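You operate a simulated robot arm through the tools that you are given. There is no shell and no other tool. Be economical: measure what you need, move in short steps, check, and stop when the job is done.

You are at the controls of a simulated robot arm. One attempt, no reset.

Task
Lock the black die in and pin the slide block at stop 2.
Fine: the die goes in the die holder, the red-knob lever ends at LOCK; use the yellow pin from the pin rack.

It is judged by the outcome, as a careful person would: the job done as asked, and still so three seconds after it is handed in. It fails if anything else is knocked over, pushed out of place, dropped, spilled or broken.

Robot
A 7-joint arm with a two-finger parallel gripper, fixed in place. Base frame: the origin is at the foot of the arm, x ahead of it, y to its left, z up; the work surface is at about z = 0.906. Units: m, degrees, N and s.
With the tool pointing down near the work surface it reaches from about 0.24 to 0.68 m from the base axis. Its first joint turns from -66.0 to 66.0 degrees. Payload 2.4 kg.
The tool frame sits at the grasp point between the pads (the TCP): z along the fingers, y along the line on which they close. The tips reach 0.03 m beyond it. Largest opening 0.094 m; finger width 0.028, thickness 0.01; the body of the gripper, 0.05 by 0.096 m, starts 0.055 m behind the TCP.
Orientation is that of the tool frame in the base frame, as [roll, pitch, yaw] about the fixed x, y, z axes, in that order (R = Rz(yaw) Ry(pitch) Rx(roll)). With the fingers straight down and closing along the base's y, the tool's x points along the base's -x, its y along +y and its z along -z.

Tools
- The arm moves only by the tool send_rows. Its argument "moves" is a list of rows, each a list of 3 entries, a list of its own where there are three numbers: the turn, a rotation vector about the tool's x, y, z in degrees, then the shift along the tool's x, y, z in m, then the closure, from 0 (fully open) to 1 (shut). In form: [[[wx, wy, wz], [x, y, z], hand], ...]. A call has 1 to 12 rows; each row is the pose to reach, as a shift and turn from the pose commanded when the call began, along the tool's axes at that moment. Each row takes 0.2 s and may step no farther than 0.05 m and 8.6 degrees from the row before; otherwise, or with a gripper value out of range, the whole call is refused. Where a pose cannot be reached the arm comes as near as it can. A force on the tool above 50 N (or 10 N above the force at the start of the call, whichever is more), or a blocked arm, ends the call early, and 0.2 s more pass. The fingers move at their own pace (about 0.153 m/s each) and stop on an object; they squeeze with about 31 N. The grip force told is the motor's: it shows also when the fingers shut on nothing. Time passes only in rows, and 0.2 s behind the last, so rows that repeat a pose let the fingers close. It gives the time, the measured TCP pose, the force on the tool (base axes), the opening and the grip force at its end, in the units of the frame above (readings bear some noise).
- Cameras (640 x 400 px; columns grow to the right, rows downward): "scene" is fixed at [0.0554, 0.488, 1.4596]; the picture's right is [-0.57, -0.82, 0.00], its down [-0.36, 0.25, -0.90] and it looks along [0.74, -0.51, -0.43] (base axes); focal length 303 px, centre (320, 200). "wrist" rides on the gripper at [0.076, 0.014, -0.102] in the tool frame; the picture's right is [-0.18, 0.98, 0.00], its down [-0.75, -0.14, -0.64] and it looks along [-0.63, -0.12, 0.77] (tool axes); focal length 243 px, centre (320, 200). There is no depth. A picture from a camera that has moved, and an enlarged one, comes with that camera's place and axes in the base frame and with its lens.
- snapshot(camera): a new picture of that camera. The clock stands still meanwhile.
- inspect(camera, box): a new picture of the part [left, top, right, bottom] of that camera's present view, enlarged. The clock stands still meanwhile.
- finish_job(): hands the job in; it is judged then, once.

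Go step by step. Nothing tells you positions but the pictures and the camera data: compare them with the known pose of the tool, close in by small moves and look again before you grip or let go. The budget is 120 turns and 68 pictures, counting those below and the enlarged ones. Unless the task says otherwise, let go and move clear before handing in, and close with one line.

The tools are called after "Emit:" by a JSON object that holds its "fn" and its "kwargs". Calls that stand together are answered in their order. send_rows: Moves the arm, as the interface text tells. Its arguments: {"type":"object","properties":{"moves":{"type":"array","items":{"type":"array"}}},"required":["moves"]} The other tools are called the same way: snapshot (camera) takes a picture; inspect (camera, box) takes an enlarged picture of a part of a camera's view; finish_job () hands the job in.

At the start:

```text
t: 0.0
tool_pos: [0.3383, 0.0931, 1.3115]
tcp_rot: [-180.0, 0.0, 179.9]
ft_force: [0.5, 0.4, -0.3]
gripper_width: 0.0938
grip_force: 0.1
```

scene: 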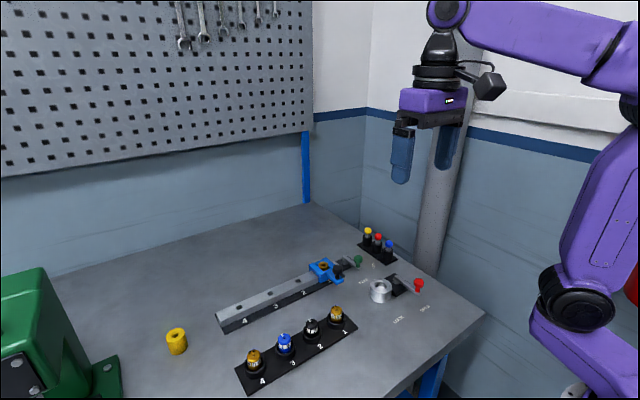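
wrist: 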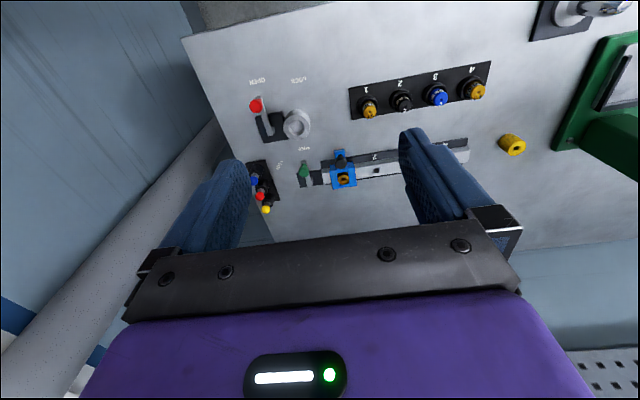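

I see a die rack (four dies, black at position 2), a slide rail with a blue block, a pin rack with three pins, a die holder with a red lever and a green-knob lever. I'll enlarge the details first.

Emit:
{"fn": "inspect", "kwargs": {"camera": "scene", "box": [320, 220, 450, 340]}}

Emit:
{"fn": "inspect", "kwargs": {"camera": "scene", "box": [200, 250, 370, 400]}}

Emit:
{"fn": "inspect", "kwargs": {"camera": "wrist", "box": [230, 50, 500, 220]}}

```text
3.33 times, centred on (385, 280) of scene
camera zoom: at [0.0554, 0.488, 1.4596], right [-0.57, -0.82, 0.0], down [-0.36, 0.25, -0.9], along [0.74, -0.51, -0.43], focal length 1011 px, centre (103, -67)
```

zoom: 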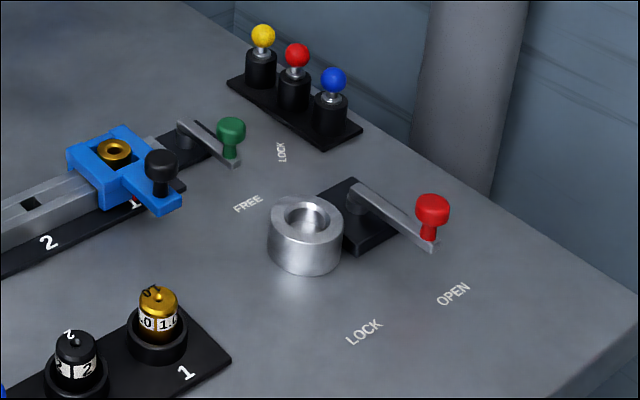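

```text
2.67 times, centred on (285, 325) of scene
camera zoom: at [0.0554, 0.488, 1.4596], right [-0.57, -0.82, 0.0], down [-0.36, 0.25, -0.9], along [0.74, -0.51, -0.43], focal length 809 px, centre (413, -133)
```

zoom: 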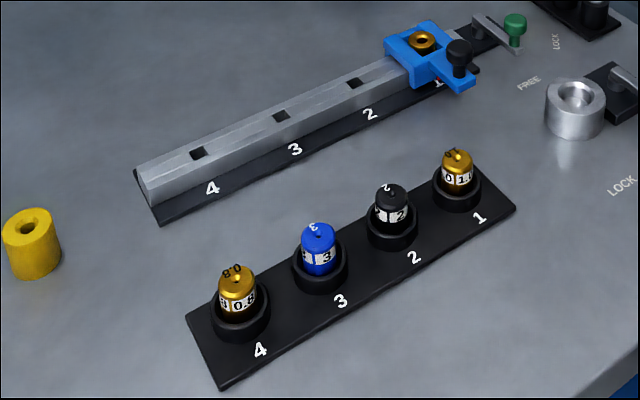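

```text
2.35 times, centred on (365, 135) of wrist
camera zoom: at [0.2617, 0.1063, 1.4143], right [0.18, 0.98, 0.0], down [0.75, -0.14, 0.64], along [0.63, -0.12, -0.77], focal length 571 px, centre (214, 353)
```

zoom: 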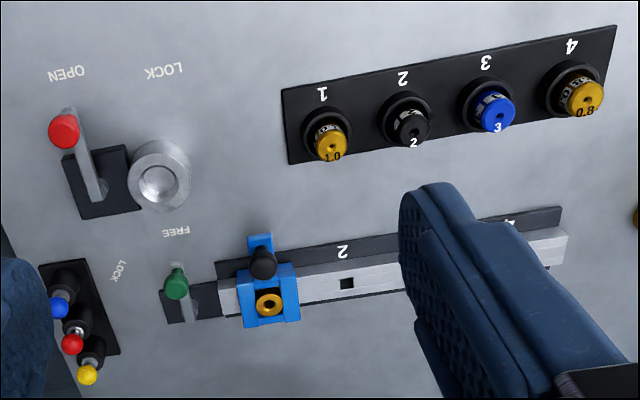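

The layout is clear: die 2 is near (0.445, 0.23), the holder near (0.455, 0.02), and the yellow pin near (0.63, -0.10). The green slide lever is already at FREE. I'll move over the black die for a closer look, with the fingers partly closed.

Emit:
{"fn": "send_rows", "kwargs": {"moves": [[[0, 0, 0], [-0.018, 0.023, 0.035], 0.3], [[0, 0, 0], [-0.036, 0.046, 0.07], 0.4], [[0, 0, 0], [-0.054, 0.069, 0.105], 0.4], [[0, 0, 0], [-0.072, 0.092, 0.14], 0.4], [[0, 0, 0], [-0.09, 0.115, 0.175], 0.4], [[0, 0, 0], [-0.107, 0.137, 0.21], 0.4], [[0, 0, 0], [-0.107, 0.137, 0.21], 0.4]]}}

Emit:
{"fn": "snapshot", "kwargs": {"camera": "wrist"}}

Emit:
{"fn": "snapshot", "kwargs": {"camera": "scene"}}

```text
t: 1.6
tool_pos: [0.445, 0.2299, 1.1011]
tcp_rot: [180.0, -0.1, 180.0]
ft_force: [0.4, 0.4, -0.7]
gripper_width: 0.0564
grip_force: 0.0
```

```text
62 pictures are left
camera wrist: at [0.369, 0.2436, 1.2043], right [0.18, 0.98, 0.0], down [0.75, -0.14, 0.64], along [0.63, -0.12, -0.77], focal length 243 px, centre (320, 200)
```

wrist: 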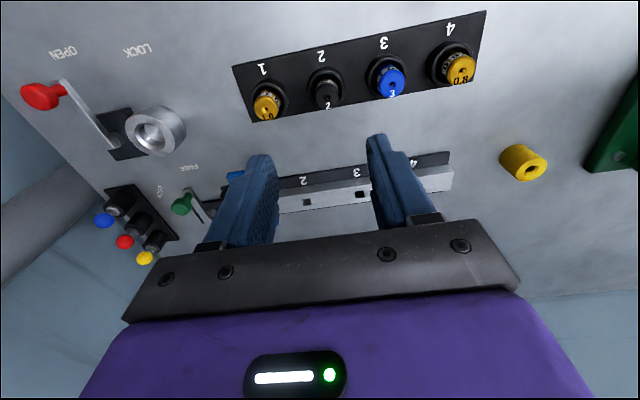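

```text
61 pictures are left
```

scene: 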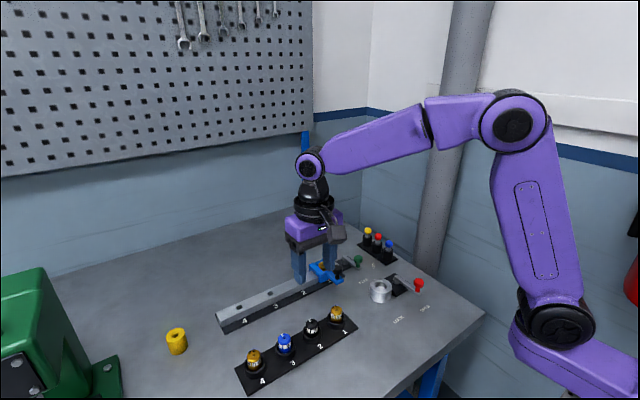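

Die 2 looks to be near (0.442, 0.238), with the rack running along y. I'll go down in front of it and look closer.

Emit:
{"fn": "send_rows", "kwargs": {"moves": [[[0, 0, 0], [0.002, 0.008, 0.04], 0.4], [[0, 0, 0], [0.002, 0.008, 0.08], 0.4], [[0, 0, 0], [0.002, 0.008, 0.08], 0.4]]}}

Emit:
{"fn": "snapshot", "kwargs": {"camera": "wrist"}}

Emit:
{"fn": "inspect", "kwargs": {"camera": "scene", "box": [220, 210, 400, 400]}}

```text
t: 2.4
tool_pos: [0.4434, 0.2373, 1.0214]
tcp_rot: [180.0, 0.0, 180.0]
ft_force: [-0.4, 0.4, 0.2]
gripper_width: 0.0565
grip_force: 0.1
```

```text
60 pictures are left
camera wrist: at [0.367, 0.2515, 1.1241], right [0.18, 0.98, 0.0], down [0.75, -0.14, 0.64], along [0.63, -0.12, -0.77], focal length 243 px, centre (320, 200)
```

wrist: 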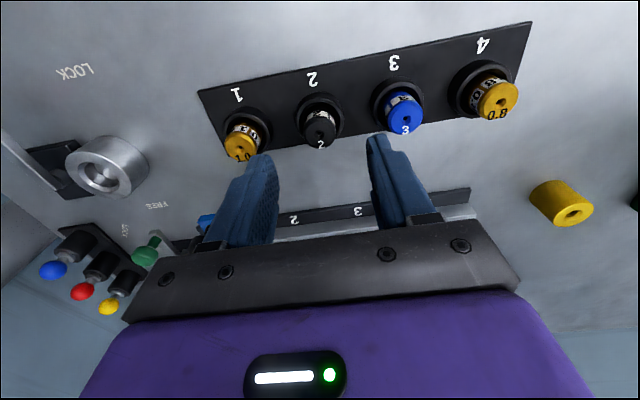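

```text
2.11 times, centred on (310, 305) of scene
camera zoom: at [0.0554, 0.488, 1.4596], right [-0.57, -0.82, 0.0], down [-0.36, 0.25, -0.9], along [0.74, -0.51, -0.43], focal length 638 px, centre (341, -21)
```

zoom: 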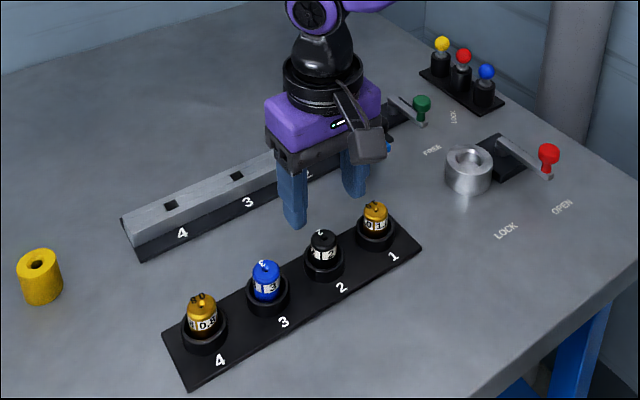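

The die top comes out at about z 0.967, near (0.436, 0.239). I'll shift there and lower until the tips just straddle the die top, then check.

Emit:
{"fn": "send_rows", "kwargs": {"moves": [[[0, 0, 0], [0.007, 0.002, 0.0], 0.4], [[0, 0, 0], [0.007, 0.002, 0.036], 0.4], [[0, 0, 0], [0.007, 0.002, 0.036], 0.4]]}}

Emit:
{"fn": "snapshot", "kwargs": {"camera": "wrist"}}

Emit:
{"fn": "inspect", "kwargs": {"camera": "scene", "box": [220, 250, 380, 400]}}

```text
t: 3.2
tool_pos: [0.4366, 0.2388, 0.9853]
tcp_rot: [-180.0, 0.0, -179.9]
ft_force: [-0.4, -0.3, -1.3]
gripper_width: 0.0564
grip_force: 0.1
```

```text
58 pictures are left
camera wrist: at [0.3604, 0.2533, 1.0887], right [0.18, 0.98, 0.0], down [0.75, -0.14, 0.64], along [0.63, -0.12, -0.77], focal length 243 px, centre (320, 200)
```

wrist: 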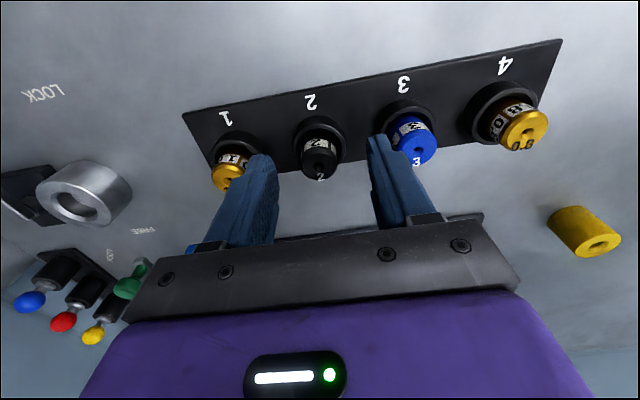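

```text
2.67 times, centred on (300, 325) of scene
camera zoom: at [0.0554, 0.488, 1.4596], right [-0.57, -0.82, 0.0], down [-0.36, 0.25, -0.9], along [0.74, -0.51, -0.43], focal length 809 px, centre (373, -133)
```

zoom: 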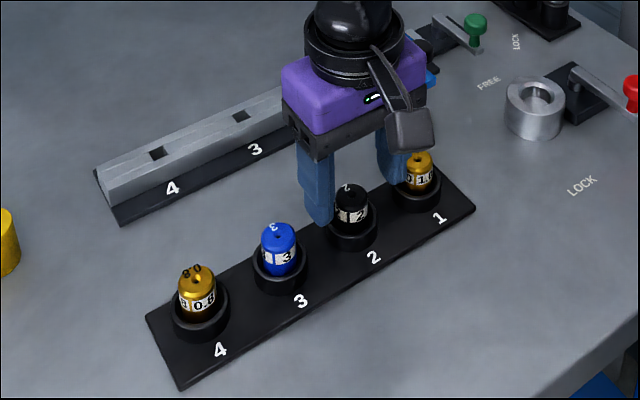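

The fingers straddle the die well. The cup rim is near z 0.924 and the die top near 0.96. I'll lower by 22 mm and close.

Emit:
{"fn": "send_rows", "kwargs": {"moves": [[[0, 0, 0], [0, 0.0005, 0.022], 0.4], [[0, 0, 0], [0, 0.0005, 0.022], 0.4], [[0, 0, 0], [0, 0.0005, 0.022], 0.7], [[0, 0, 0], [0, 0.0005, 0.022], 1.0], [[0, 0, 0], [0, 0.0005, 0.022], 1.0]]}}

Emit:
{"fn": "snapshot", "kwargs": {"camera": "wrist"}}

```text
t: 4.4
tool_pos: [0.4361, 0.2391, 0.9639]
tcp_rot: [-180.0, -0.1, -180.0]
ft_force: [0.2, -8.2, 0.4]
gripper_width: 0.025
grip_force: 31.1
```

```text
56 pictures are left
camera wrist: at [0.3605, 0.2531, 1.0664], right [0.18, 0.98, 0.0], down [0.75, -0.14, 0.64], along [0.63, -0.12, -0.77], focal length 243 px, centre (320, 200)
```

wrist: 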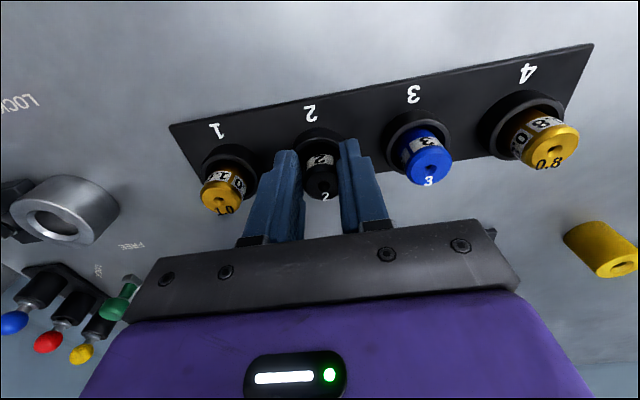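

The die is gripped (25 mm wide). I'll lift straight up.

Emit:
{"fn": "send_rows", "kwargs": {"moves": [[[0, 0, 0], [0, 0, -0.02], 1.0], [[0, 0, 0], [0, 0, -0.05], 1.0], [[0, 0, 0], [0, 0, -0.09], 1.0], [[0, 0, 0], [0, 0, -0.12], 1.0], [[0, 0, 0], [0, 0, -0.12], 1.0]]}}

Emit:
{"fn": "snapshot", "kwargs": {"camera": "wrist"}}

Emit:
{"fn": "inspect", "kwargs": {"camera": "scene", "box": [240, 200, 440, 340]}}

```text
t: 5.6
tool_pos: [0.4357, 0.2405, 1.0852]
tcp_rot: [180.0, 0.0, -180.0]
ft_force: [-0.3, 0.1, -0.4]
gripper_width: 0.0248
grip_force: 31.2
```

```text
55 pictures are left
camera wrist: at [0.3601, 0.2544, 1.1875], right [0.18, 0.98, 0.0], down [0.75, -0.14, 0.64], along [0.63, -0.12, -0.77], focal length 243 px, centre (320, 200)
```

wrist: 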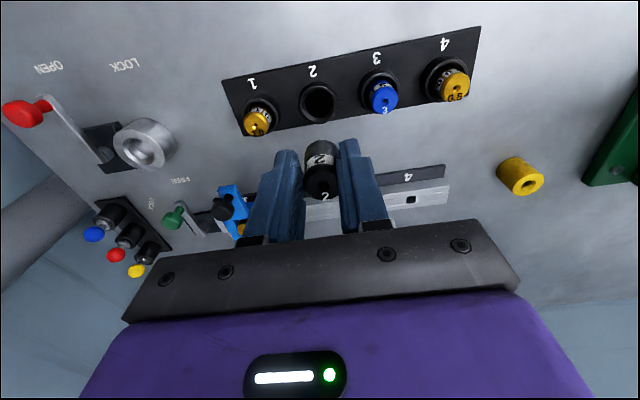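

```text
2.86 times, centred on (340, 270) of scene
camera zoom: at [0.0554, 0.488, 1.4596], right [-0.57, -0.82, 0.0], down [-0.36, 0.25, -0.9], along [0.74, -0.51, -0.43], focal length 866 px, centre (263, 0)
```

zoom: 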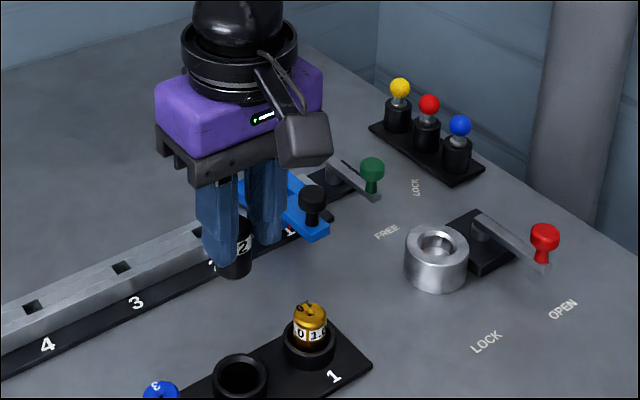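

The die is held cleanly. I'll carry it over toward the holder at this height, and then measure the holder from closer.

Emit:
{"fn": "send_rows", "kwargs": {"moves": [[[0, 0, 0], [-0.004, -0.045, 0], 1.0], [[0, 0, 0], [-0.008, -0.09, 0], 1.0], [[0, 0, 0], [-0.012, -0.135, 0], 1.0], [[0, 0, 0], [-0.016, -0.18, 0], 1.0], [[0, 0, 0], [-0.019, -0.215, 0], 1.0], [[0, 0, 0], [-0.019, -0.215, 0], 1.0]]}}

Emit:
{"fn": "snapshot", "kwargs": {"camera": "wrist"}}

Emit:
{"fn": "inspect", "kwargs": {"camera": "scene", "box": [320, 200, 460, 340]}}

```text
t: 7.0
tool_pos: [0.4559, 0.0238, 1.0823]
tcp_rot: [-179.9, 0.0, -179.9]
ft_force: [0.7, 1.0, -0.1]
gripper_width: 0.0245
grip_force: 30.7
```

```text
53 pictures are left
camera wrist: at [0.3796, 0.0389, 1.1863], right [0.18, 0.98, 0.0], down [0.75, -0.14, 0.64], along [0.63, -0.12, -0.77], focal length 243 px, centre (320, 200)
```

wrist: 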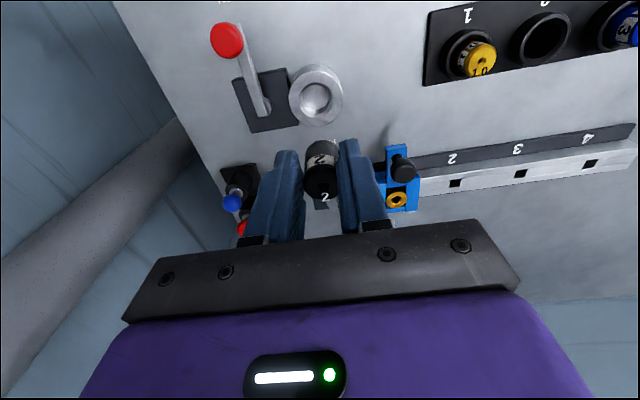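

```text
2.86 times, centred on (390, 270) of scene
camera zoom: at [0.0555, 0.4879, 1.4596], right [-0.57, -0.82, 0.0], down [-0.36, 0.25, -0.9], along [0.74, -0.51, -0.43], focal length 866 px, centre (120, 0)
```

zoom: 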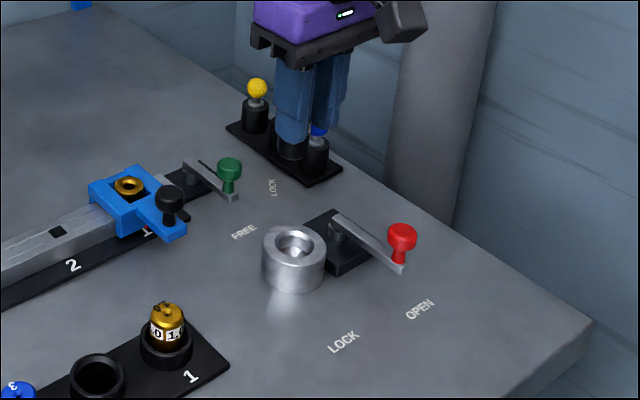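

The holder rim is near (0.452, 0.024) at z about 0.94. I'll descend until the die's bottom is just above the rim and check alignment.

Emit:
{"fn": "send_rows", "kwargs": {"moves": [[[0, 0, 0], [0.003, 0.0, 0.03], 1.0], [[0, 0, 0], [0.003, 0.0, 0.06], 1.0], [[0, 0, 0], [0.003, 0.0, 0.06], 1.0]]}}

Emit:
{"fn": "inspect", "kwargs": {"camera": "wrist", "box": [240, 80, 400, 220]}}

Emit:
{"fn": "inspect", "kwargs": {"camera": "scene", "box": [320, 200, 460, 320]}}

```text
t: 7.8
tool_pos: [0.4528, 0.0251, 1.0239]
tcp_rot: [-179.9, 0.1, 180.0]
ft_force: [0.4, 0.4, -0.6]
gripper_width: 0.0244
grip_force: 30.7
```

```text
2.86 times, centred on (320, 150) of wrist
camera zoom: at [0.3762, 0.0388, 1.1263], right [0.18, 0.98, 0.0], down [0.75, -0.14, 0.64], along [0.63, -0.12, -0.77], focal length 693 px, centre (320, 343)
```

zoom: 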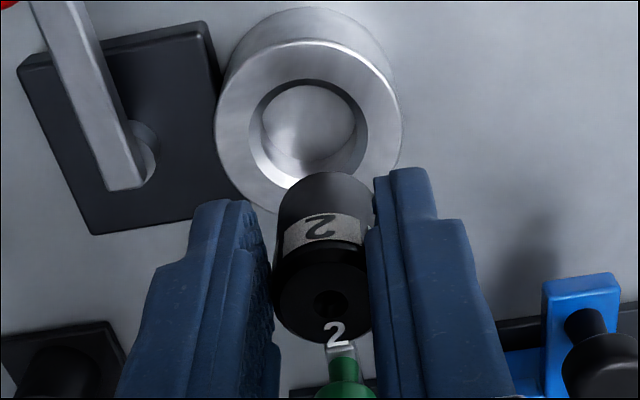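

```text
3.33 times, centred on (390, 260) of scene
camera zoom: at [0.0554, 0.488, 1.4596], right [-0.57, -0.82, 0.0], down [-0.36, 0.25, -0.9], along [0.74, -0.51, -0.43], focal length 1011 px, centre (87, 0)
```

zoom: 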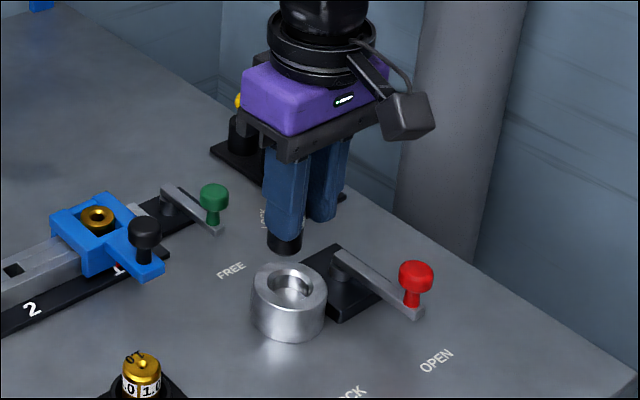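

From several views I take the rim as z about 0.927 and centred near (0.457, 0.021). The bore is chamfered. I'll shift a little, lower to just above the rim, and check.

Emit:
{"fn": "send_rows", "kwargs": {"moves": [[[0, 0, 0], [-0.004, -0.004, 0.0], 1.0], [[0, 0, 0], [-0.004, -0.004, 0.026], 1.0], [[0, 0, 0], [-0.004, -0.004, 0.026], 1.0]]}}

Emit:
{"fn": "inspect", "kwargs": {"camera": "wrist", "box": [240, 80, 400, 220]}}

Emit:
{"fn": "inspect", "kwargs": {"camera": "scene", "box": [350, 240, 430, 310]}}

```text
t: 8.6
tool_pos: [0.4556, 0.0204, 0.9969]
tcp_rot: [179.9, 0.0, 180.0]
ft_force: [-1.0, -0.2, -0.9]
gripper_width: 0.0245
grip_force: 31.0
```

```text
2.86 times, centred on (320, 150) of wrist
camera zoom: at [0.3796, 0.0348, 1.1], right [0.18, 0.98, 0.0], down [0.75, -0.14, 0.64], along [0.63, -0.12, -0.77], focal length 693 px, centre (320, 343)
```

zoom: 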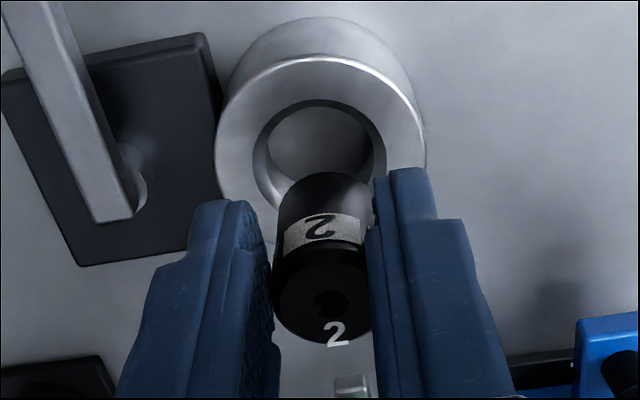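

```text
5.71 times, centred on (390, 275) of scene
camera zoom: at [0.0554, 0.488, 1.4596], right [-0.57, -0.82, 0.0], down [-0.36, 0.25, -0.9], along [0.74, -0.51, -0.43], focal length 1733 px, centre (-80, -229)
```

zoom: 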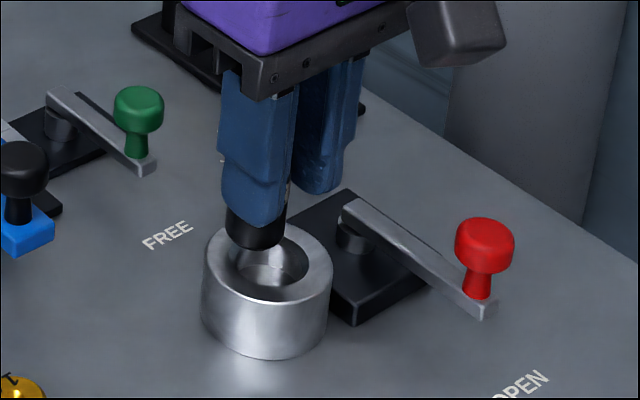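

Die and bore look aligned within a couple of millimetres in both views. I'll lower gently and watch the force.

Emit:
{"fn": "send_rows", "kwargs": {"moves": [[[0, 0, 0], [-0.001, 0, 0.006], 1.0], [[0, 0, 0], [-0.001, 0, 0.012], 1.0], [[0, 0, 0], [-0.001, 0, 0.018], 1.0]]}}

Emit:
{"fn": "inspect", "kwargs": {"camera": "wrist", "box": [240, 80, 400, 220]}}

Emit:
{"fn": "inspect", "kwargs": {"camera": "scene", "box": [350, 240, 430, 310]}}

```text
t: 9.4
tool_pos: [0.4577, 0.0196, 0.981]
tcp_rot: [179.9, 0.3, -180.0]
ft_force: [-0.3, -3.1, 27.9]
gripper_width: 0.0243
grip_force: 31.1
```

```text
2.86 times, centred on (320, 150) of wrist
camera zoom: at [0.3815, 0.0347, 1.0829], right [0.18, 0.98, 0.0], down [0.75, -0.14, 0.65], along [0.64, -0.12, -0.76], focal length 693 px, centre (320, 343)
```

zoom: 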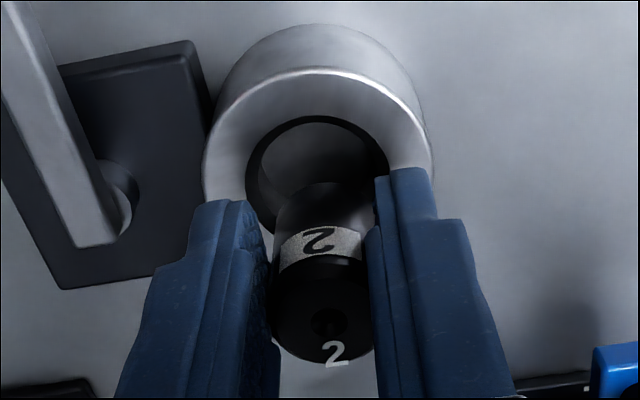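

```text
5.71 times, centred on (390, 275) of scene
camera zoom: at [0.0549, 0.4879, 1.4596], right [-0.57, -0.82, 0.0], down [-0.36, 0.25, -0.9], along [0.74, -0.51, -0.43], focal length 1733 px, centre (-80, -229)
```

zoom: 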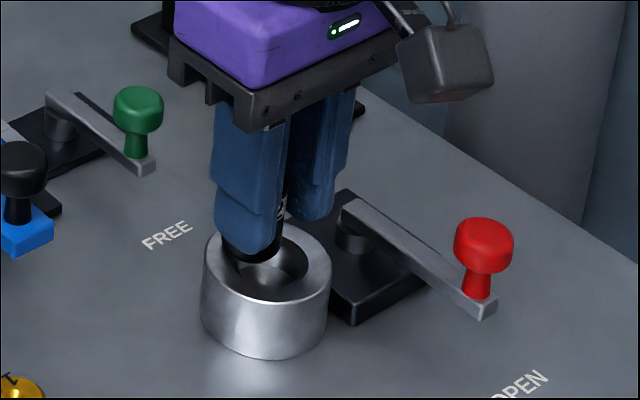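

The die touched the +x side of the bore; both views show the hole centre lies toward -x. I'll back up, shift about 6 mm in -x, and look again.

Emit:
{"fn": "send_rows", "kwargs": {"moves": [[[0, 0, 0], [0, 0, -0.008], 1.0], [[0, 0, 0], [0.006, 0, -0.01], 1.0], [[0, 0, 0], [0.006, 0, -0.01], 1.0]]}}

Emit:
{"fn": "inspect", "kwargs": {"camera": "wrist", "box": [240, 80, 400, 220]}}

Emit:
{"fn": "inspect", "kwargs": {"camera": "scene", "box": [350, 240, 430, 310]}}

```text
t: 10.2
tool_pos: [0.4505, 0.021, 0.9892]
tcp_rot: [179.8, -0.1, 180.0]
ft_force: [-0.3, 0.0, -0.6]
gripper_width: 0.0245
grip_force: 31.2
```

```text
2.86 times, centred on (320, 150) of wrist
camera zoom: at [0.3747, 0.0347, 1.0921], right [0.18, 0.98, 0.0], down [0.75, -0.14, 0.64], along [0.63, -0.12, -0.77], focal length 693 px, centre (320, 343)
```

zoom: 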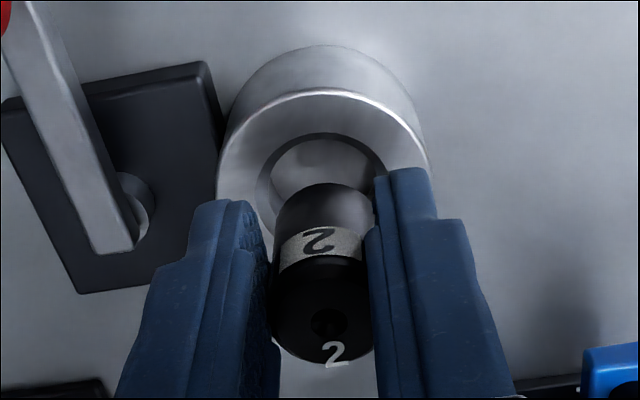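

```text
5.71 times, centred on (390, 275) of scene
camera zoom: at [0.0554, 0.488, 1.4596], right [-0.57, -0.82, 0.0], down [-0.36, 0.25, -0.9], along [0.74, -0.51, -0.43], focal length 1733 px, centre (-80, -229)
```

zoom: 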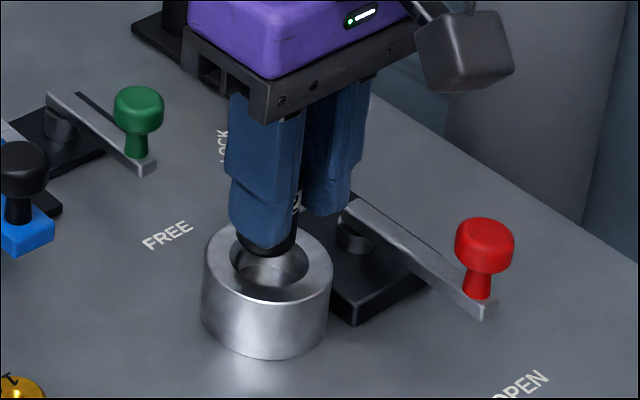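

The apparent size and position of the die show it sits about 8 mm toward +x in the grip, so the hole still lies about 7 mm to -x. I'll shift by that amount and recheck.

Emit:
{"fn": "send_rows", "kwargs": {"moves": [[[0, 0, 0], [0.007, 0.001, 0], 1.0], [[0, 0, 0], [0.007, 0.001, 0], 1.0]]}}

Emit:
{"fn": "inspect", "kwargs": {"camera": "wrist", "box": [240, 80, 400, 220]}}

Emit:
{"fn": "inspect", "kwargs": {"camera": "scene", "box": [350, 240, 430, 310]}}

```text
t: 10.8
tool_pos: [0.4437, 0.022, 0.9888]
tcp_rot: [180.0, 0.1, 180.0]
ft_force: [-0.3, 0.0, -0.1]
gripper_width: 0.0245
grip_force: 31.3
```

```text
2.86 times, centred on (320, 150) of wrist
camera zoom: at [0.3677, 0.0359, 1.0921], right [0.18, 0.98, 0.0], down [0.75, -0.14, 0.64], along [0.63, -0.12, -0.77], focal length 693 px, centre (320, 343)
```

zoom: 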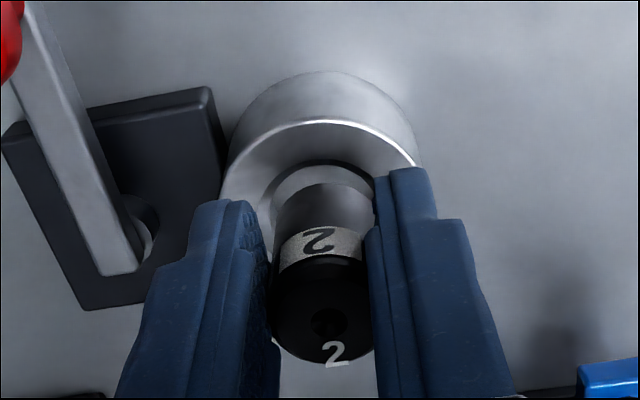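

```text
5.71 times, centred on (390, 275) of scene
camera zoom: at [0.0554, 0.488, 1.4596], right [-0.57, -0.82, 0.0], down [-0.36, 0.25, -0.9], along [0.74, -0.51, -0.43], focal length 1733 px, centre (-80, -229)
```

zoom: 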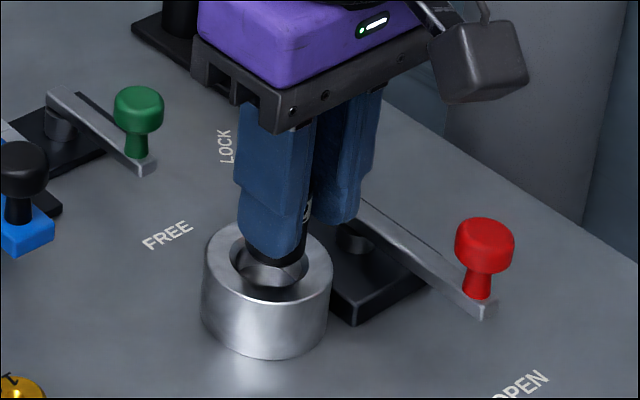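

The die is nearly over the bore now. I'll make a small correction and lower slowly in 4 mm rows.

Emit:
{"fn": "send_rows", "kwargs": {"moves": [[[0, 0, 0], [-0.0015, 0.001, 0.003], 1.0], [[0, 0, 0], [-0.0015, 0.001, 0.007], 1.0], [[0, 0, 0], [-0.0015, 0.001, 0.011], 1.0], [[0, 0, 0], [-0.0015, 0.001, 0.015], 1.0]]}}

Emit:
{"fn": "inspect", "kwargs": {"camera": "wrist", "box": [240, 80, 400, 220]}}

Emit:
{"fn": "inspect", "kwargs": {"camera": "scene", "box": [350, 240, 430, 310]}}

```text
t: 11.8
tool_pos: [0.4461, 0.0219, 0.9744]
tcp_rot: [-179.9, 0.2, -179.9]
ft_force: [4.3, -3.7, 8.6]
gripper_width: 0.0246
grip_force: 30.8
```

```text
2.86 times, centred on (320, 150) of wrist
camera zoom: at [0.3698, 0.0361, 1.0775], right [0.18, 0.98, 0.0], down [0.75, -0.14, 0.64], along [0.63, -0.12, -0.76], focal length 693 px, centre (320, 343)
```

zoom: 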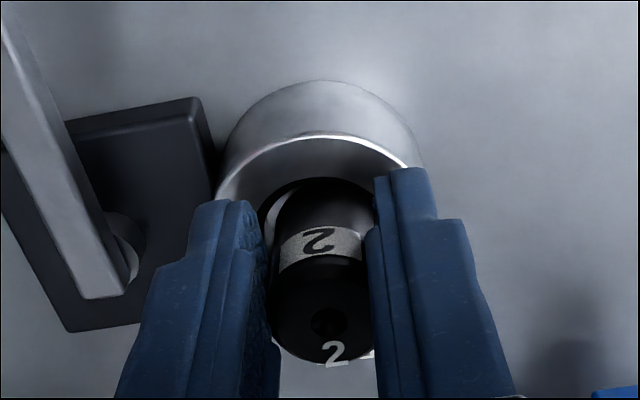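

```text
5.71 times, centred on (390, 275) of scene
camera zoom: at [0.0554, 0.4878, 1.4596], right [-0.57, -0.82, 0.0], down [-0.36, 0.25, -0.9], along [0.74, -0.51, -0.43], focal length 1733 px, centre (-80, -229)
```

zoom: 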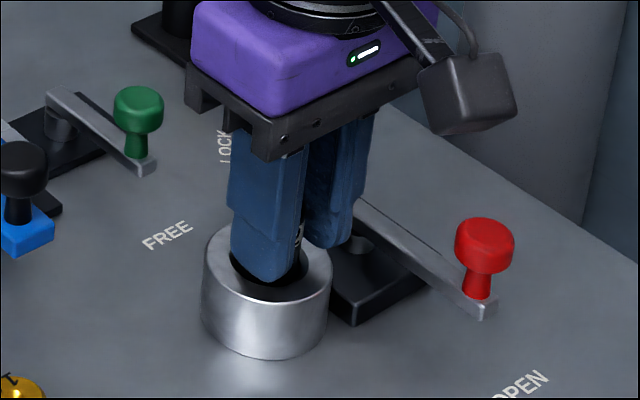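

The die has entered the bore and the fingertips are about at the rim. I'll nudge slightly, then open just a little to let it seat.

Emit:
{"fn": "send_rows", "kwargs": {"moves": [[[0, 0, 0], [-0.001, -0.001, 0.001], 1.0], [[0, 0, 0], [-0.001, -0.001, 0.001], 0.8], [[0, 0, 0], [-0.001, -0.001, 0.001], 0.6], [[0, 0, 0], [-0.001, -0.001, 0.001], 0.6], [[0, 0, 0], [-0.001, -0.001, -0.03], 0.6], [[0, 0, 0], [-0.001, -0.001, -0.06], 0.6], [[0, 0, 0], [-0.001, -0.001, -0.06], 0.6]]}}

Emit:
{"fn": "inspect", "kwargs": {"camera": "wrist", "box": [200, 20, 440, 220]}}

Emit:
{"fn": "inspect", "kwargs": {"camera": "scene", "box": [350, 230, 450, 310]}}

```text
t: 13.4
tool_pos: [0.4451, 0.0223, 1.0339]
tcp_rot: [-180.0, -0.1, -179.9]
ft_force: [-0.5, -0.5, 0.5]
gripper_width: 0.0373
grip_force: 0.1
```

```text
2.00 times, centred on (320, 120) of wrist
camera zoom: at [0.3695, 0.0359, 1.1373], right [0.18, 0.98, 0.0], down [0.75, -0.14, 0.64], along [0.63, -0.12, -0.77], focal length 485 px, centre (320, 360)
```

zoom: 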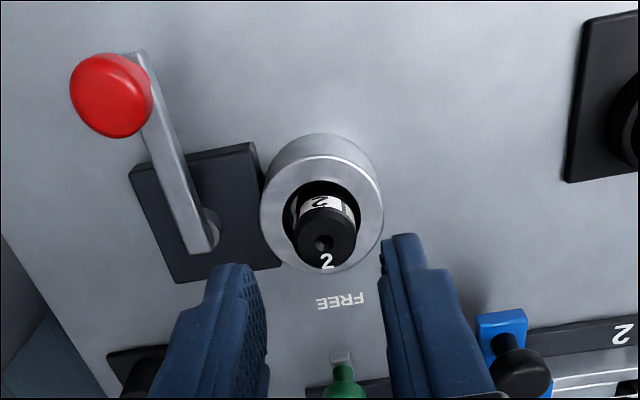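

```text
5.00 times, centred on (400, 270) of scene
camera zoom: at [0.0554, 0.488, 1.4596], right [-0.57, -0.82, 0.0], down [-0.36, 0.25, -0.9], along [0.74, -0.51, -0.43], focal length 1516 px, centre (-80, -150)
```

zoom: 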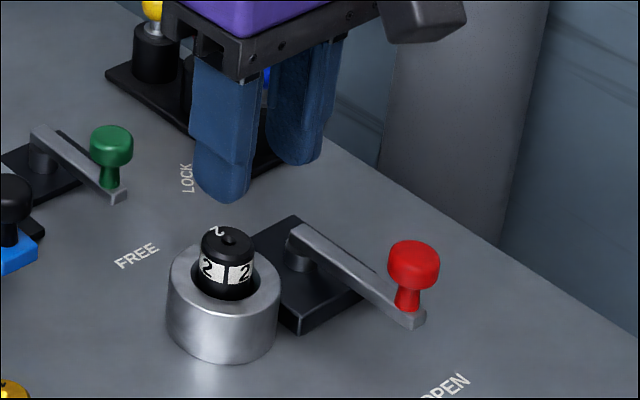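

The die stands upright in the holder. To be sure it's seated, I'll press lightly on its top with closed fingers.

Emit:
{"fn": "send_rows", "kwargs": {"moves": [[[0, 0, 0], [-0.007, 0, 0], 1.0], [[0, 0, 0], [-0.007, 0, 0.015], 1.0], [[0, 0, 0], [-0.007, 0, 0.03], 1.0], [[0, 0, 0], [-0.007, 0, 0.038], 1.0], [[0, 0, 0], [-0.007, 0, 0.043], 1.0]]}}

Emit:
{"fn": "inspect", "kwargs": {"camera": "scene", "box": [350, 230, 450, 310]}}

```text
t: 14.6
tool_pos: [0.4521, 0.0221, 0.9905]
tcp_rot: [180.0, 0.0, -179.9]
ft_force: [-0.9, -0.4, 0.3]
gripper_width: 0.0
grip_force: 30.9
```

```text
5.00 times, centred on (400, 270) of scene
camera zoom: at [0.0554, 0.488, 1.4596], right [-0.57, -0.82, 0.0], down [-0.36, 0.25, -0.9], along [0.74, -0.51, -0.43], focal length 1516 px, centre (-80, -150)
```

zoom: 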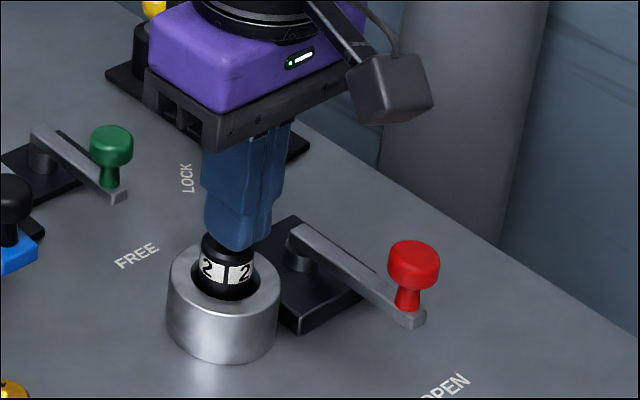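

Almost touching; I'll press a few millimetres further in small steps.

Emit:
{"fn": "send_rows", "kwargs": {"moves": [[[0, 0, 0], [0, 0, 0.003], 1.0], [[0, 0, 0], [0, 0, 0.005], 1.0], [[0, 0, 0], [0, 0, 0.007], 1.0]]}}

```text
t: 15.4
tool_pos: [0.4536, 0.0219, 0.9861]
tcp_rot: [180.0, 0.2, -179.9]
ft_force: [-6.3, -0.1, 31.3]
gripper_width: 0.0
grip_force: 31.4
```

The die is firmly seated (31 N with no sinking). Next is the red lever: its pivot is near (0.455, -0.032), and the knob near (0.39, -0.037) must swing about 45° toward +y. I'll rise and move to the -y side of the knob.

Emit:
{"fn": "send_rows", "kwargs": {"moves": [[[0, 0, 0], [0, 0, -0.04], 1.0], [[0, 0, 0], [0.01, -0.02, -0.07], 1.0], [[0, 0, 0], [0.03, -0.055, -0.07], 1.0], [[0, 0, 0], [0.06, -0.09, -0.07], 1.0], [[0, 0, 0], [0.06, -0.09, -0.07], 1.0]]}}

Emit:
{"fn": "snapshot", "kwargs": {"camera": "wrist"}}

Emit:
{"fn": "inspect", "kwargs": {"camera": "scene", "box": [350, 210, 470, 330]}}

```text
t: 16.6
tool_pos: [0.3922, -0.0684, 1.0558]
tcp_rot: [-180.0, 0.0, -180.0]
ft_force: [0.2, 0.2, 0.0]
gripper_width: 0.0001
grip_force: 31.3
```

```text
36 pictures are left
camera wrist: at [0.3174, -0.0544, 1.1575], right [0.18, 0.98, 0.0], down [0.75, -0.14, 0.64], along [0.63, -0.12, -0.77], focal length 243 px, centre (320, 200)
```

wrist: 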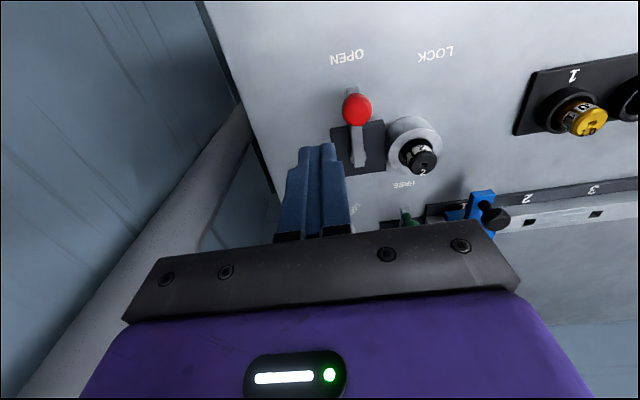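

```text
3.33 times, centred on (410, 270) of scene
camera zoom: at [0.0554, 0.4879, 1.4596], right [-0.57, -0.82, 0.0], down [-0.36, 0.25, -0.9], along [0.74, -0.51, -0.43], focal length 1011 px, centre (20, -33)
```

zoom: 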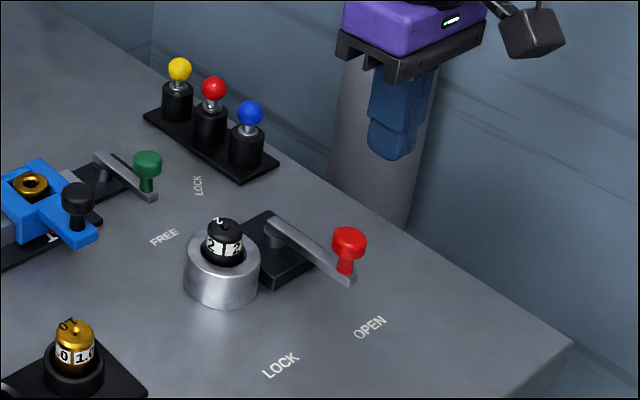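

The knob is near (0.391, -0.037), cap around z 0.96. I'll descend on its -y side to bring the fingertips level with the cap.

Emit:
{"fn": "send_rows", "kwargs": {"moves": [[[0, 0, 0], [0, 0, 0.04], 1.0], [[0, 0, 0], [0, 0, 0.082], 1.0], [[0, 0, 0], [0, 0, 0.082], 1.0]]}}

Emit:
{"fn": "inspect", "kwargs": {"camera": "scene", "box": [360, 220, 470, 320]}}

Emit:
{"fn": "inspect", "kwargs": {"camera": "wrist", "box": [260, 60, 460, 220]}}

```text
t: 17.4
tool_pos: [0.3933, -0.0677, 0.9729]
tcp_rot: [-180.0, 0.0, -180.0]
ft_force: [0.0, 0.5, 0.0]
gripper_width: 0.0
grip_force: 30.5
```

```text
4.00 times, centred on (415, 270) of scene
camera zoom: at [0.0554, 0.488, 1.4596], right [-0.57, -0.82, 0.0], down [-0.36, 0.25, -0.9], along [0.74, -0.51, -0.43], focal length 1213 px, centre (-60, -80)
```

zoom: 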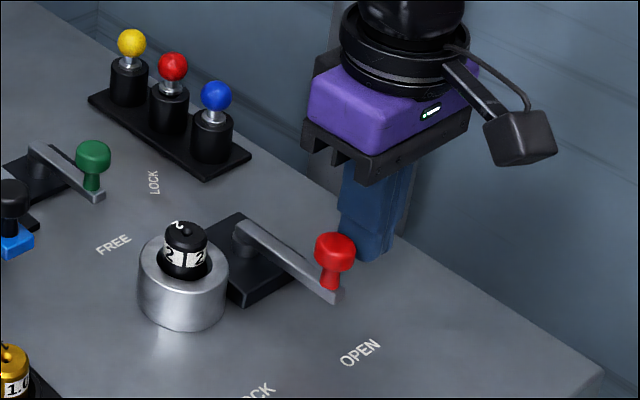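

```text
2.50 times, centred on (360, 140) of wrist
camera zoom: at [0.3171, -0.0544, 1.0758], right [0.18, 0.98, 0.0], down [0.75, -0.14, 0.64], along [0.63, -0.12, -0.77], focal length 606 px, centre (220, 350)
```

zoom: 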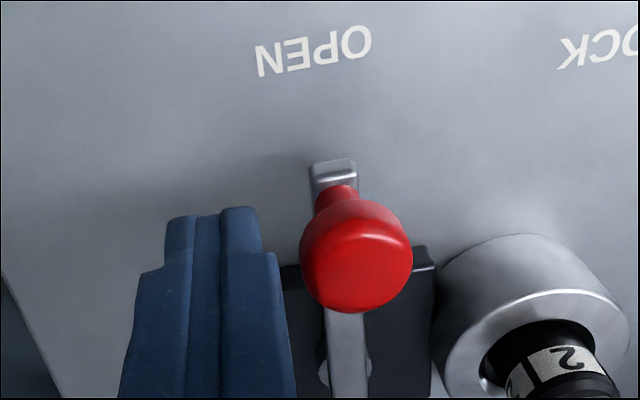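

Well placed beside the knob. I'll push in +y gradually, following the arc.

Emit:
{"fn": "send_rows", "kwargs": {"moves": [[[0, 0, 0], [0, 0.008, 0], 1.0], [[0, 0, 0], [0, 0.016, 0], 1.0], [[0, 0, 0], [0, 0.024, 0], 1.0], [[0, 0, 0], [-0.002, 0.032, 0], 1.0], [[0, 0, 0], [-0.005, 0.04, 0], 1.0], [[0, 0, 0], [-0.008, 0.047, 0], 1.0]]}}

Emit:
{"fn": "inspect", "kwargs": {"camera": "scene", "box": [360, 220, 470, 320]}}

Emit:
{"fn": "inspect", "kwargs": {"camera": "wrist", "box": [220, 20, 460, 220]}}

```text
t: 18.8
tool_pos: [0.4002, -0.0213, 0.9732]
tcp_rot: [180.0, 0.1, 180.0]
ft_force: [1.3, -1.2, -0.2]
gripper_width: 0.0002
grip_force: 31.0
```

```text
4.00 times, centred on (415, 270) of scene
camera zoom: at [0.0555, 0.4879, 1.4596], right [-0.57, -0.82, 0.0], down [-0.36, 0.25, -0.9], along [0.74, -0.51, -0.43], focal length 1213 px, centre (-60, -80)
```

zoom: 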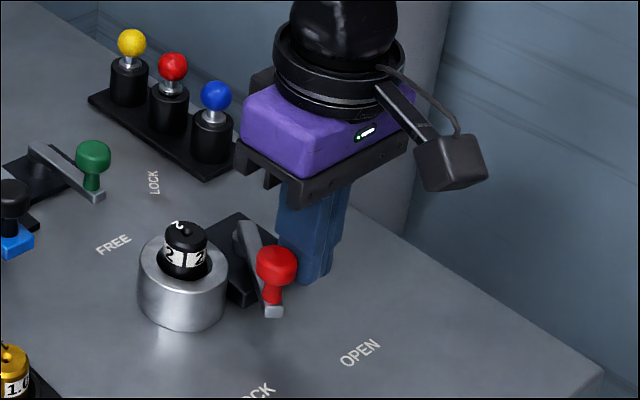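

```text
2.00 times, centred on (340, 120) of wrist
camera zoom: at [0.3252, -0.0068, 1.0757], right [0.18, 0.98, 0.0], down [0.75, -0.14, 0.64], along [0.63, -0.12, -0.77], focal length 485 px, centre (280, 360)
```

zoom: 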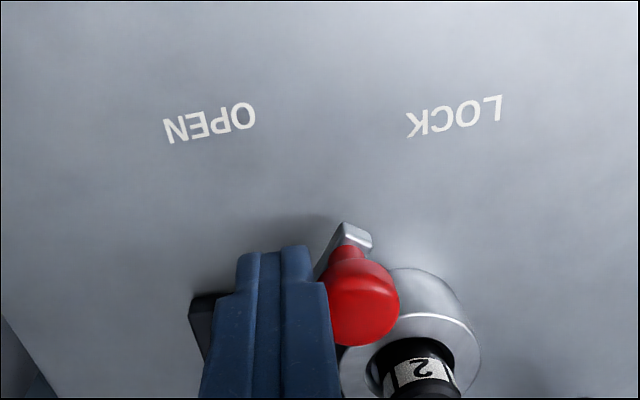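

The lever is swinging freely, at about 29° now. I'll continue gently until the stop.

Emit:
{"fn": "send_rows", "kwargs": {"moves": [[[0, 0, 0], [-0.003, 0.005, 0], 1.0], [[0, 0, 0], [-0.006, 0.01, 0], 1.0], [[0, 0, 0], [-0.008, 0.014, 0], 1.0], [[0, 0, 0], [-0.01, 0.017, 0], 1.0]]}}

Emit:
{"fn": "inspect", "kwargs": {"camera": "scene", "box": [360, 220, 470, 320]}}

Emit:
{"fn": "inspect", "kwargs": {"camera": "wrist", "box": [220, 20, 460, 220]}}

```text
t: 19.8
tool_pos: [0.411, -0.0059, 0.9723]
tcp_rot: [180.0, 0.0, 180.0]
ft_force: [-3.9, -4.5, 1.7]
gripper_width: 0.0
grip_force: 31.2
```

```text
4.00 times, centred on (415, 270) of scene
camera zoom: at [0.0553, 0.4878, 1.4596], right [-0.57, -0.82, 0.0], down [-0.36, 0.25, -0.9], along [0.74, -0.51, -0.43], focal length 1213 px, centre (-60, -80)
```

zoom: 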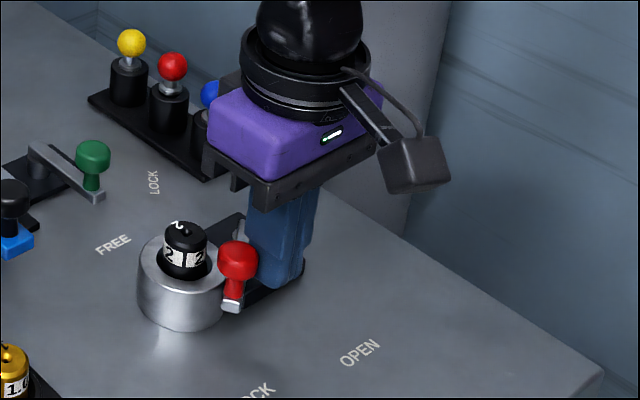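

```text
2.00 times, centred on (340, 120) of wrist
camera zoom: at [0.3346, 0.0093, 1.0753], right [0.18, 0.98, 0.0], down [0.76, -0.14, 0.64], along [0.63, -0.12, -0.77], focal length 485 px, centre (280, 360)
```

zoom: 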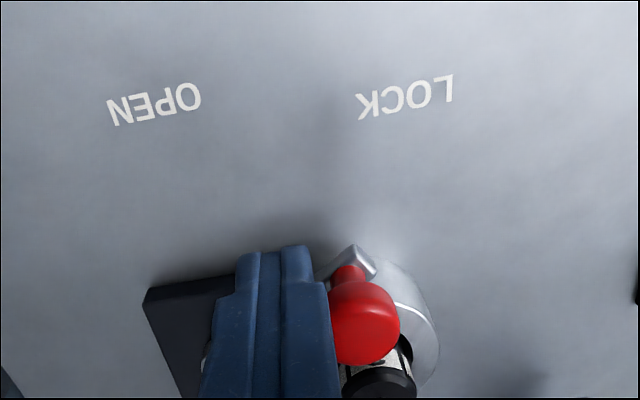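

The lever is at about 47°, around the LOCK mark, with a slight force. I'll push a few millimetres more to find the stop.

Emit:
{"fn": "send_rows", "kwargs": {"moves": [[[0, 0, 0], [-0.001, 0.003, 0], 1.0], [[0, 0, 0], [-0.002, 0.006, 0], 1.0]]}}

```text
t: 20.4
tool_pos: [0.4106, -0.0037, 0.9716]
tcp_rot: [-179.9, -0.3, 179.6]
ft_force: [-11.6, -43.9, 2.7]
gripper_width: 0.0
grip_force: 31.0
```

The force rose to 44 N against the stop, so the lever is at the end of its LOCK travel. I'll back away, rise and verify.

Emit:
{"fn": "send_rows", "kwargs": {"moves": [[[0, 0, 0], [0.002, -0.012, 0], 1.0], [[0, 0, 0], [0.002, -0.03, 0], 1.0], [[0, 0, 0], [0.002, -0.03, -0.04], 1.0], [[0, 0, 0], [0.002, -0.03, -0.085], 1.0], [[0, 0, 0], [0.002, -0.03, -0.085], 1.0]]}}

Emit:
{"fn": "inspect", "kwargs": {"camera": "scene", "box": [350, 210, 470, 330]}}

Emit:
{"fn": "snapshot", "kwargs": {"camera": "wrist"}}

```text
t: 21.6
tool_pos: [0.4112, -0.0281, 1.0588]
tcp_rot: [180.0, -0.1, -180.0]
ft_force: [0.3, -0.1, -0.8]
gripper_width: 0.0
grip_force: 30.7
```

```text
3.33 times, centred on (410, 270) of scene
camera zoom: at [0.0554, 0.488, 1.4596], right [-0.57, -0.82, 0.0], down [-0.36, 0.25, -0.9], along [0.74, -0.51, -0.43], focal length 1011 px, centre (20, -33)
```

zoom: 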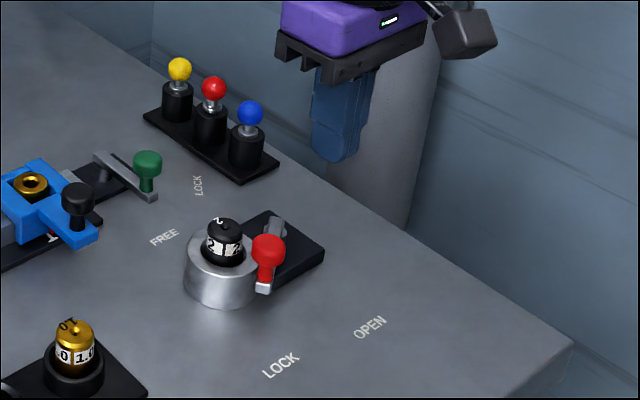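

```text
27 pictures are left
camera wrist: at [0.3359, -0.0151, 1.1611], right [0.18, 0.98, 0.0], down [0.75, -0.14, 0.64], along [0.63, -0.12, -0.77], focal length 243 px, centre (320, 200)
```

wrist: 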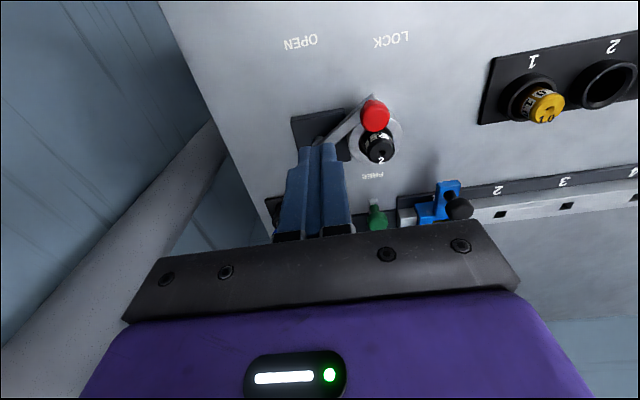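

The lever is at LOCK. Now the slide block: I'll move over its handle knob (around (0.537, 0.098)) and look.

Emit:
{"fn": "send_rows", "kwargs": {"moves": [[[0, 0, 0], [-0.02, 0.035, 0], 0.6], [[0, 0, 0], [-0.05, 0.07, 0], 0.5], [[0, 0, 0], [-0.08, 0.1, 0], 0.5], [[0, 0, 0], [-0.11, 0.126, 0], 0.5], [[0, 0, 0], [-0.12, 0.126, 0], 0.5], [[0, 0, 0], [-0.12, 0.126, 0], 0.5]]}}

Emit:
{"fn": "snapshot", "kwargs": {"camera": "wrist"}}

Emit:
{"fn": "inspect", "kwargs": {"camera": "scene", "box": [270, 210, 400, 330]}}

```text
t: 23.0
tool_pos: [0.5311, 0.097, 1.0584]
tcp_rot: [179.8, 0.0, -179.9]
ft_force: [0.9, 0.3, 0.2]
gripper_width: 0.0469
grip_force: 0.0
```

```text
26 pictures are left
camera wrist: at [0.4554, 0.1123, 1.1611], right [0.18, 0.98, 0.0], down [0.75, -0.14, 0.64], along [0.63, -0.12, -0.77], focal length 243 px, centre (320, 200)
```

wrist: 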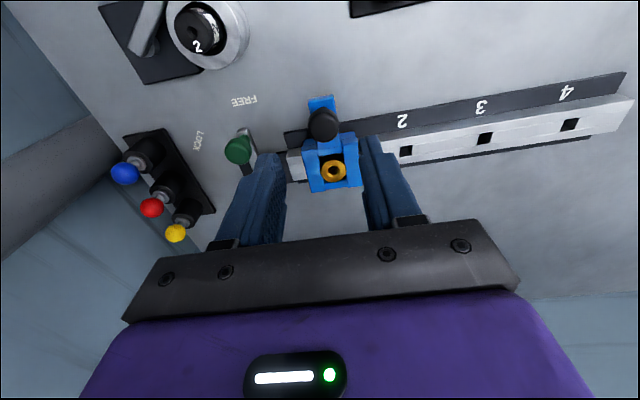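

```text
3.33 times, centred on (335, 270) of scene
camera zoom: at [0.0554, 0.488, 1.4596], right [-0.57, -0.82, 0.0], down [-0.36, 0.25, -0.9], along [0.74, -0.51, -0.43], focal length 1011 px, centre (270, -33)
```

zoom: 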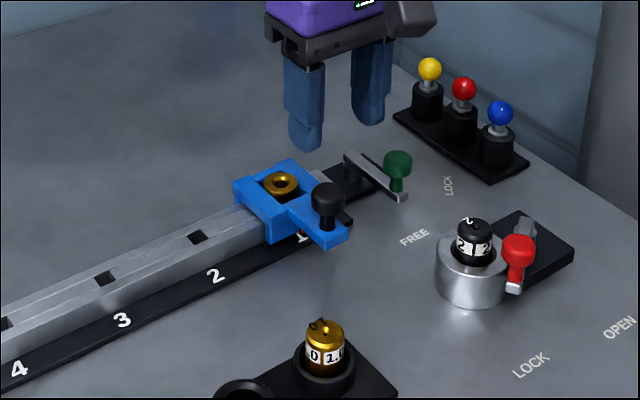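

The block's ring sits at stop 1 (y about 0.1005) and hole 2 is about 77–80 mm further along +y. The handle knob is near (0.538, 0.10). I'll lower over it to grip it.

Emit:
{"fn": "send_rows", "kwargs": {"moves": [[[0, 0, 0], [-0.007, 0.003, 0.03], 0.5], [[0, 0, 0], [-0.007, 0.003, 0.06], 0.5], [[0, 0, 0], [-0.007, 0.003, 0.075], 0.5], [[0, 0, 0], [-0.007, 0.003, 0.075], 0.5]]}}

Emit:
{"fn": "inspect", "kwargs": {"camera": "wrist", "box": [220, 80, 420, 240]}}

Emit:
{"fn": "inspect", "kwargs": {"camera": "scene", "box": [290, 210, 390, 300]}}

```text
t: 24.0
tool_pos: [0.5381, 0.102, 0.9814]
tcp_rot: [-180.0, 0.0, 180.0]
ft_force: [0.0, 0.1, -0.3]
gripper_width: 0.047
grip_force: 0.1
```

```text
2.50 times, centred on (320, 160) of wrist
camera zoom: at [0.4626, 0.1154, 1.085], right [0.18, 0.98, 0.0], down [0.75, -0.14, 0.64], along [0.63, -0.12, -0.77], focal length 606 px, centre (320, 300)
```

zoom: 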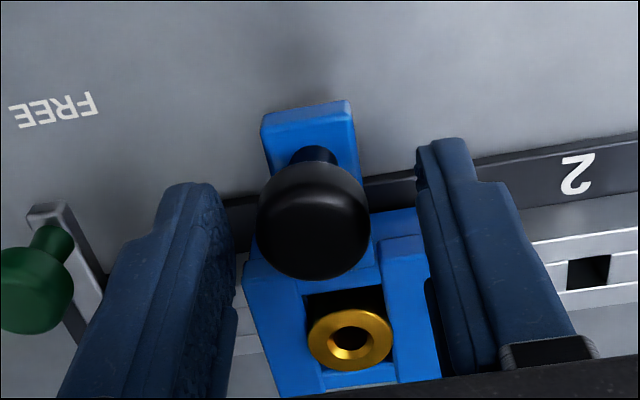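

```text
4.44 times, centred on (340, 255) of scene
camera zoom: at [0.0554, 0.488, 1.4596], right [-0.57, -0.82, 0.0], down [-0.36, 0.25, -0.9], along [0.74, -0.51, -0.43], focal length 1348 px, centre (231, -44)
```

zoom: 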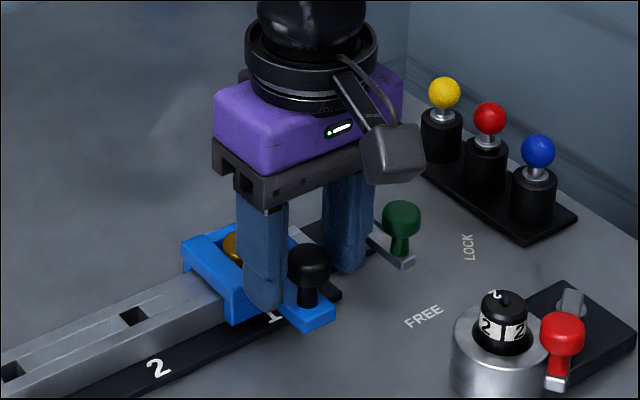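

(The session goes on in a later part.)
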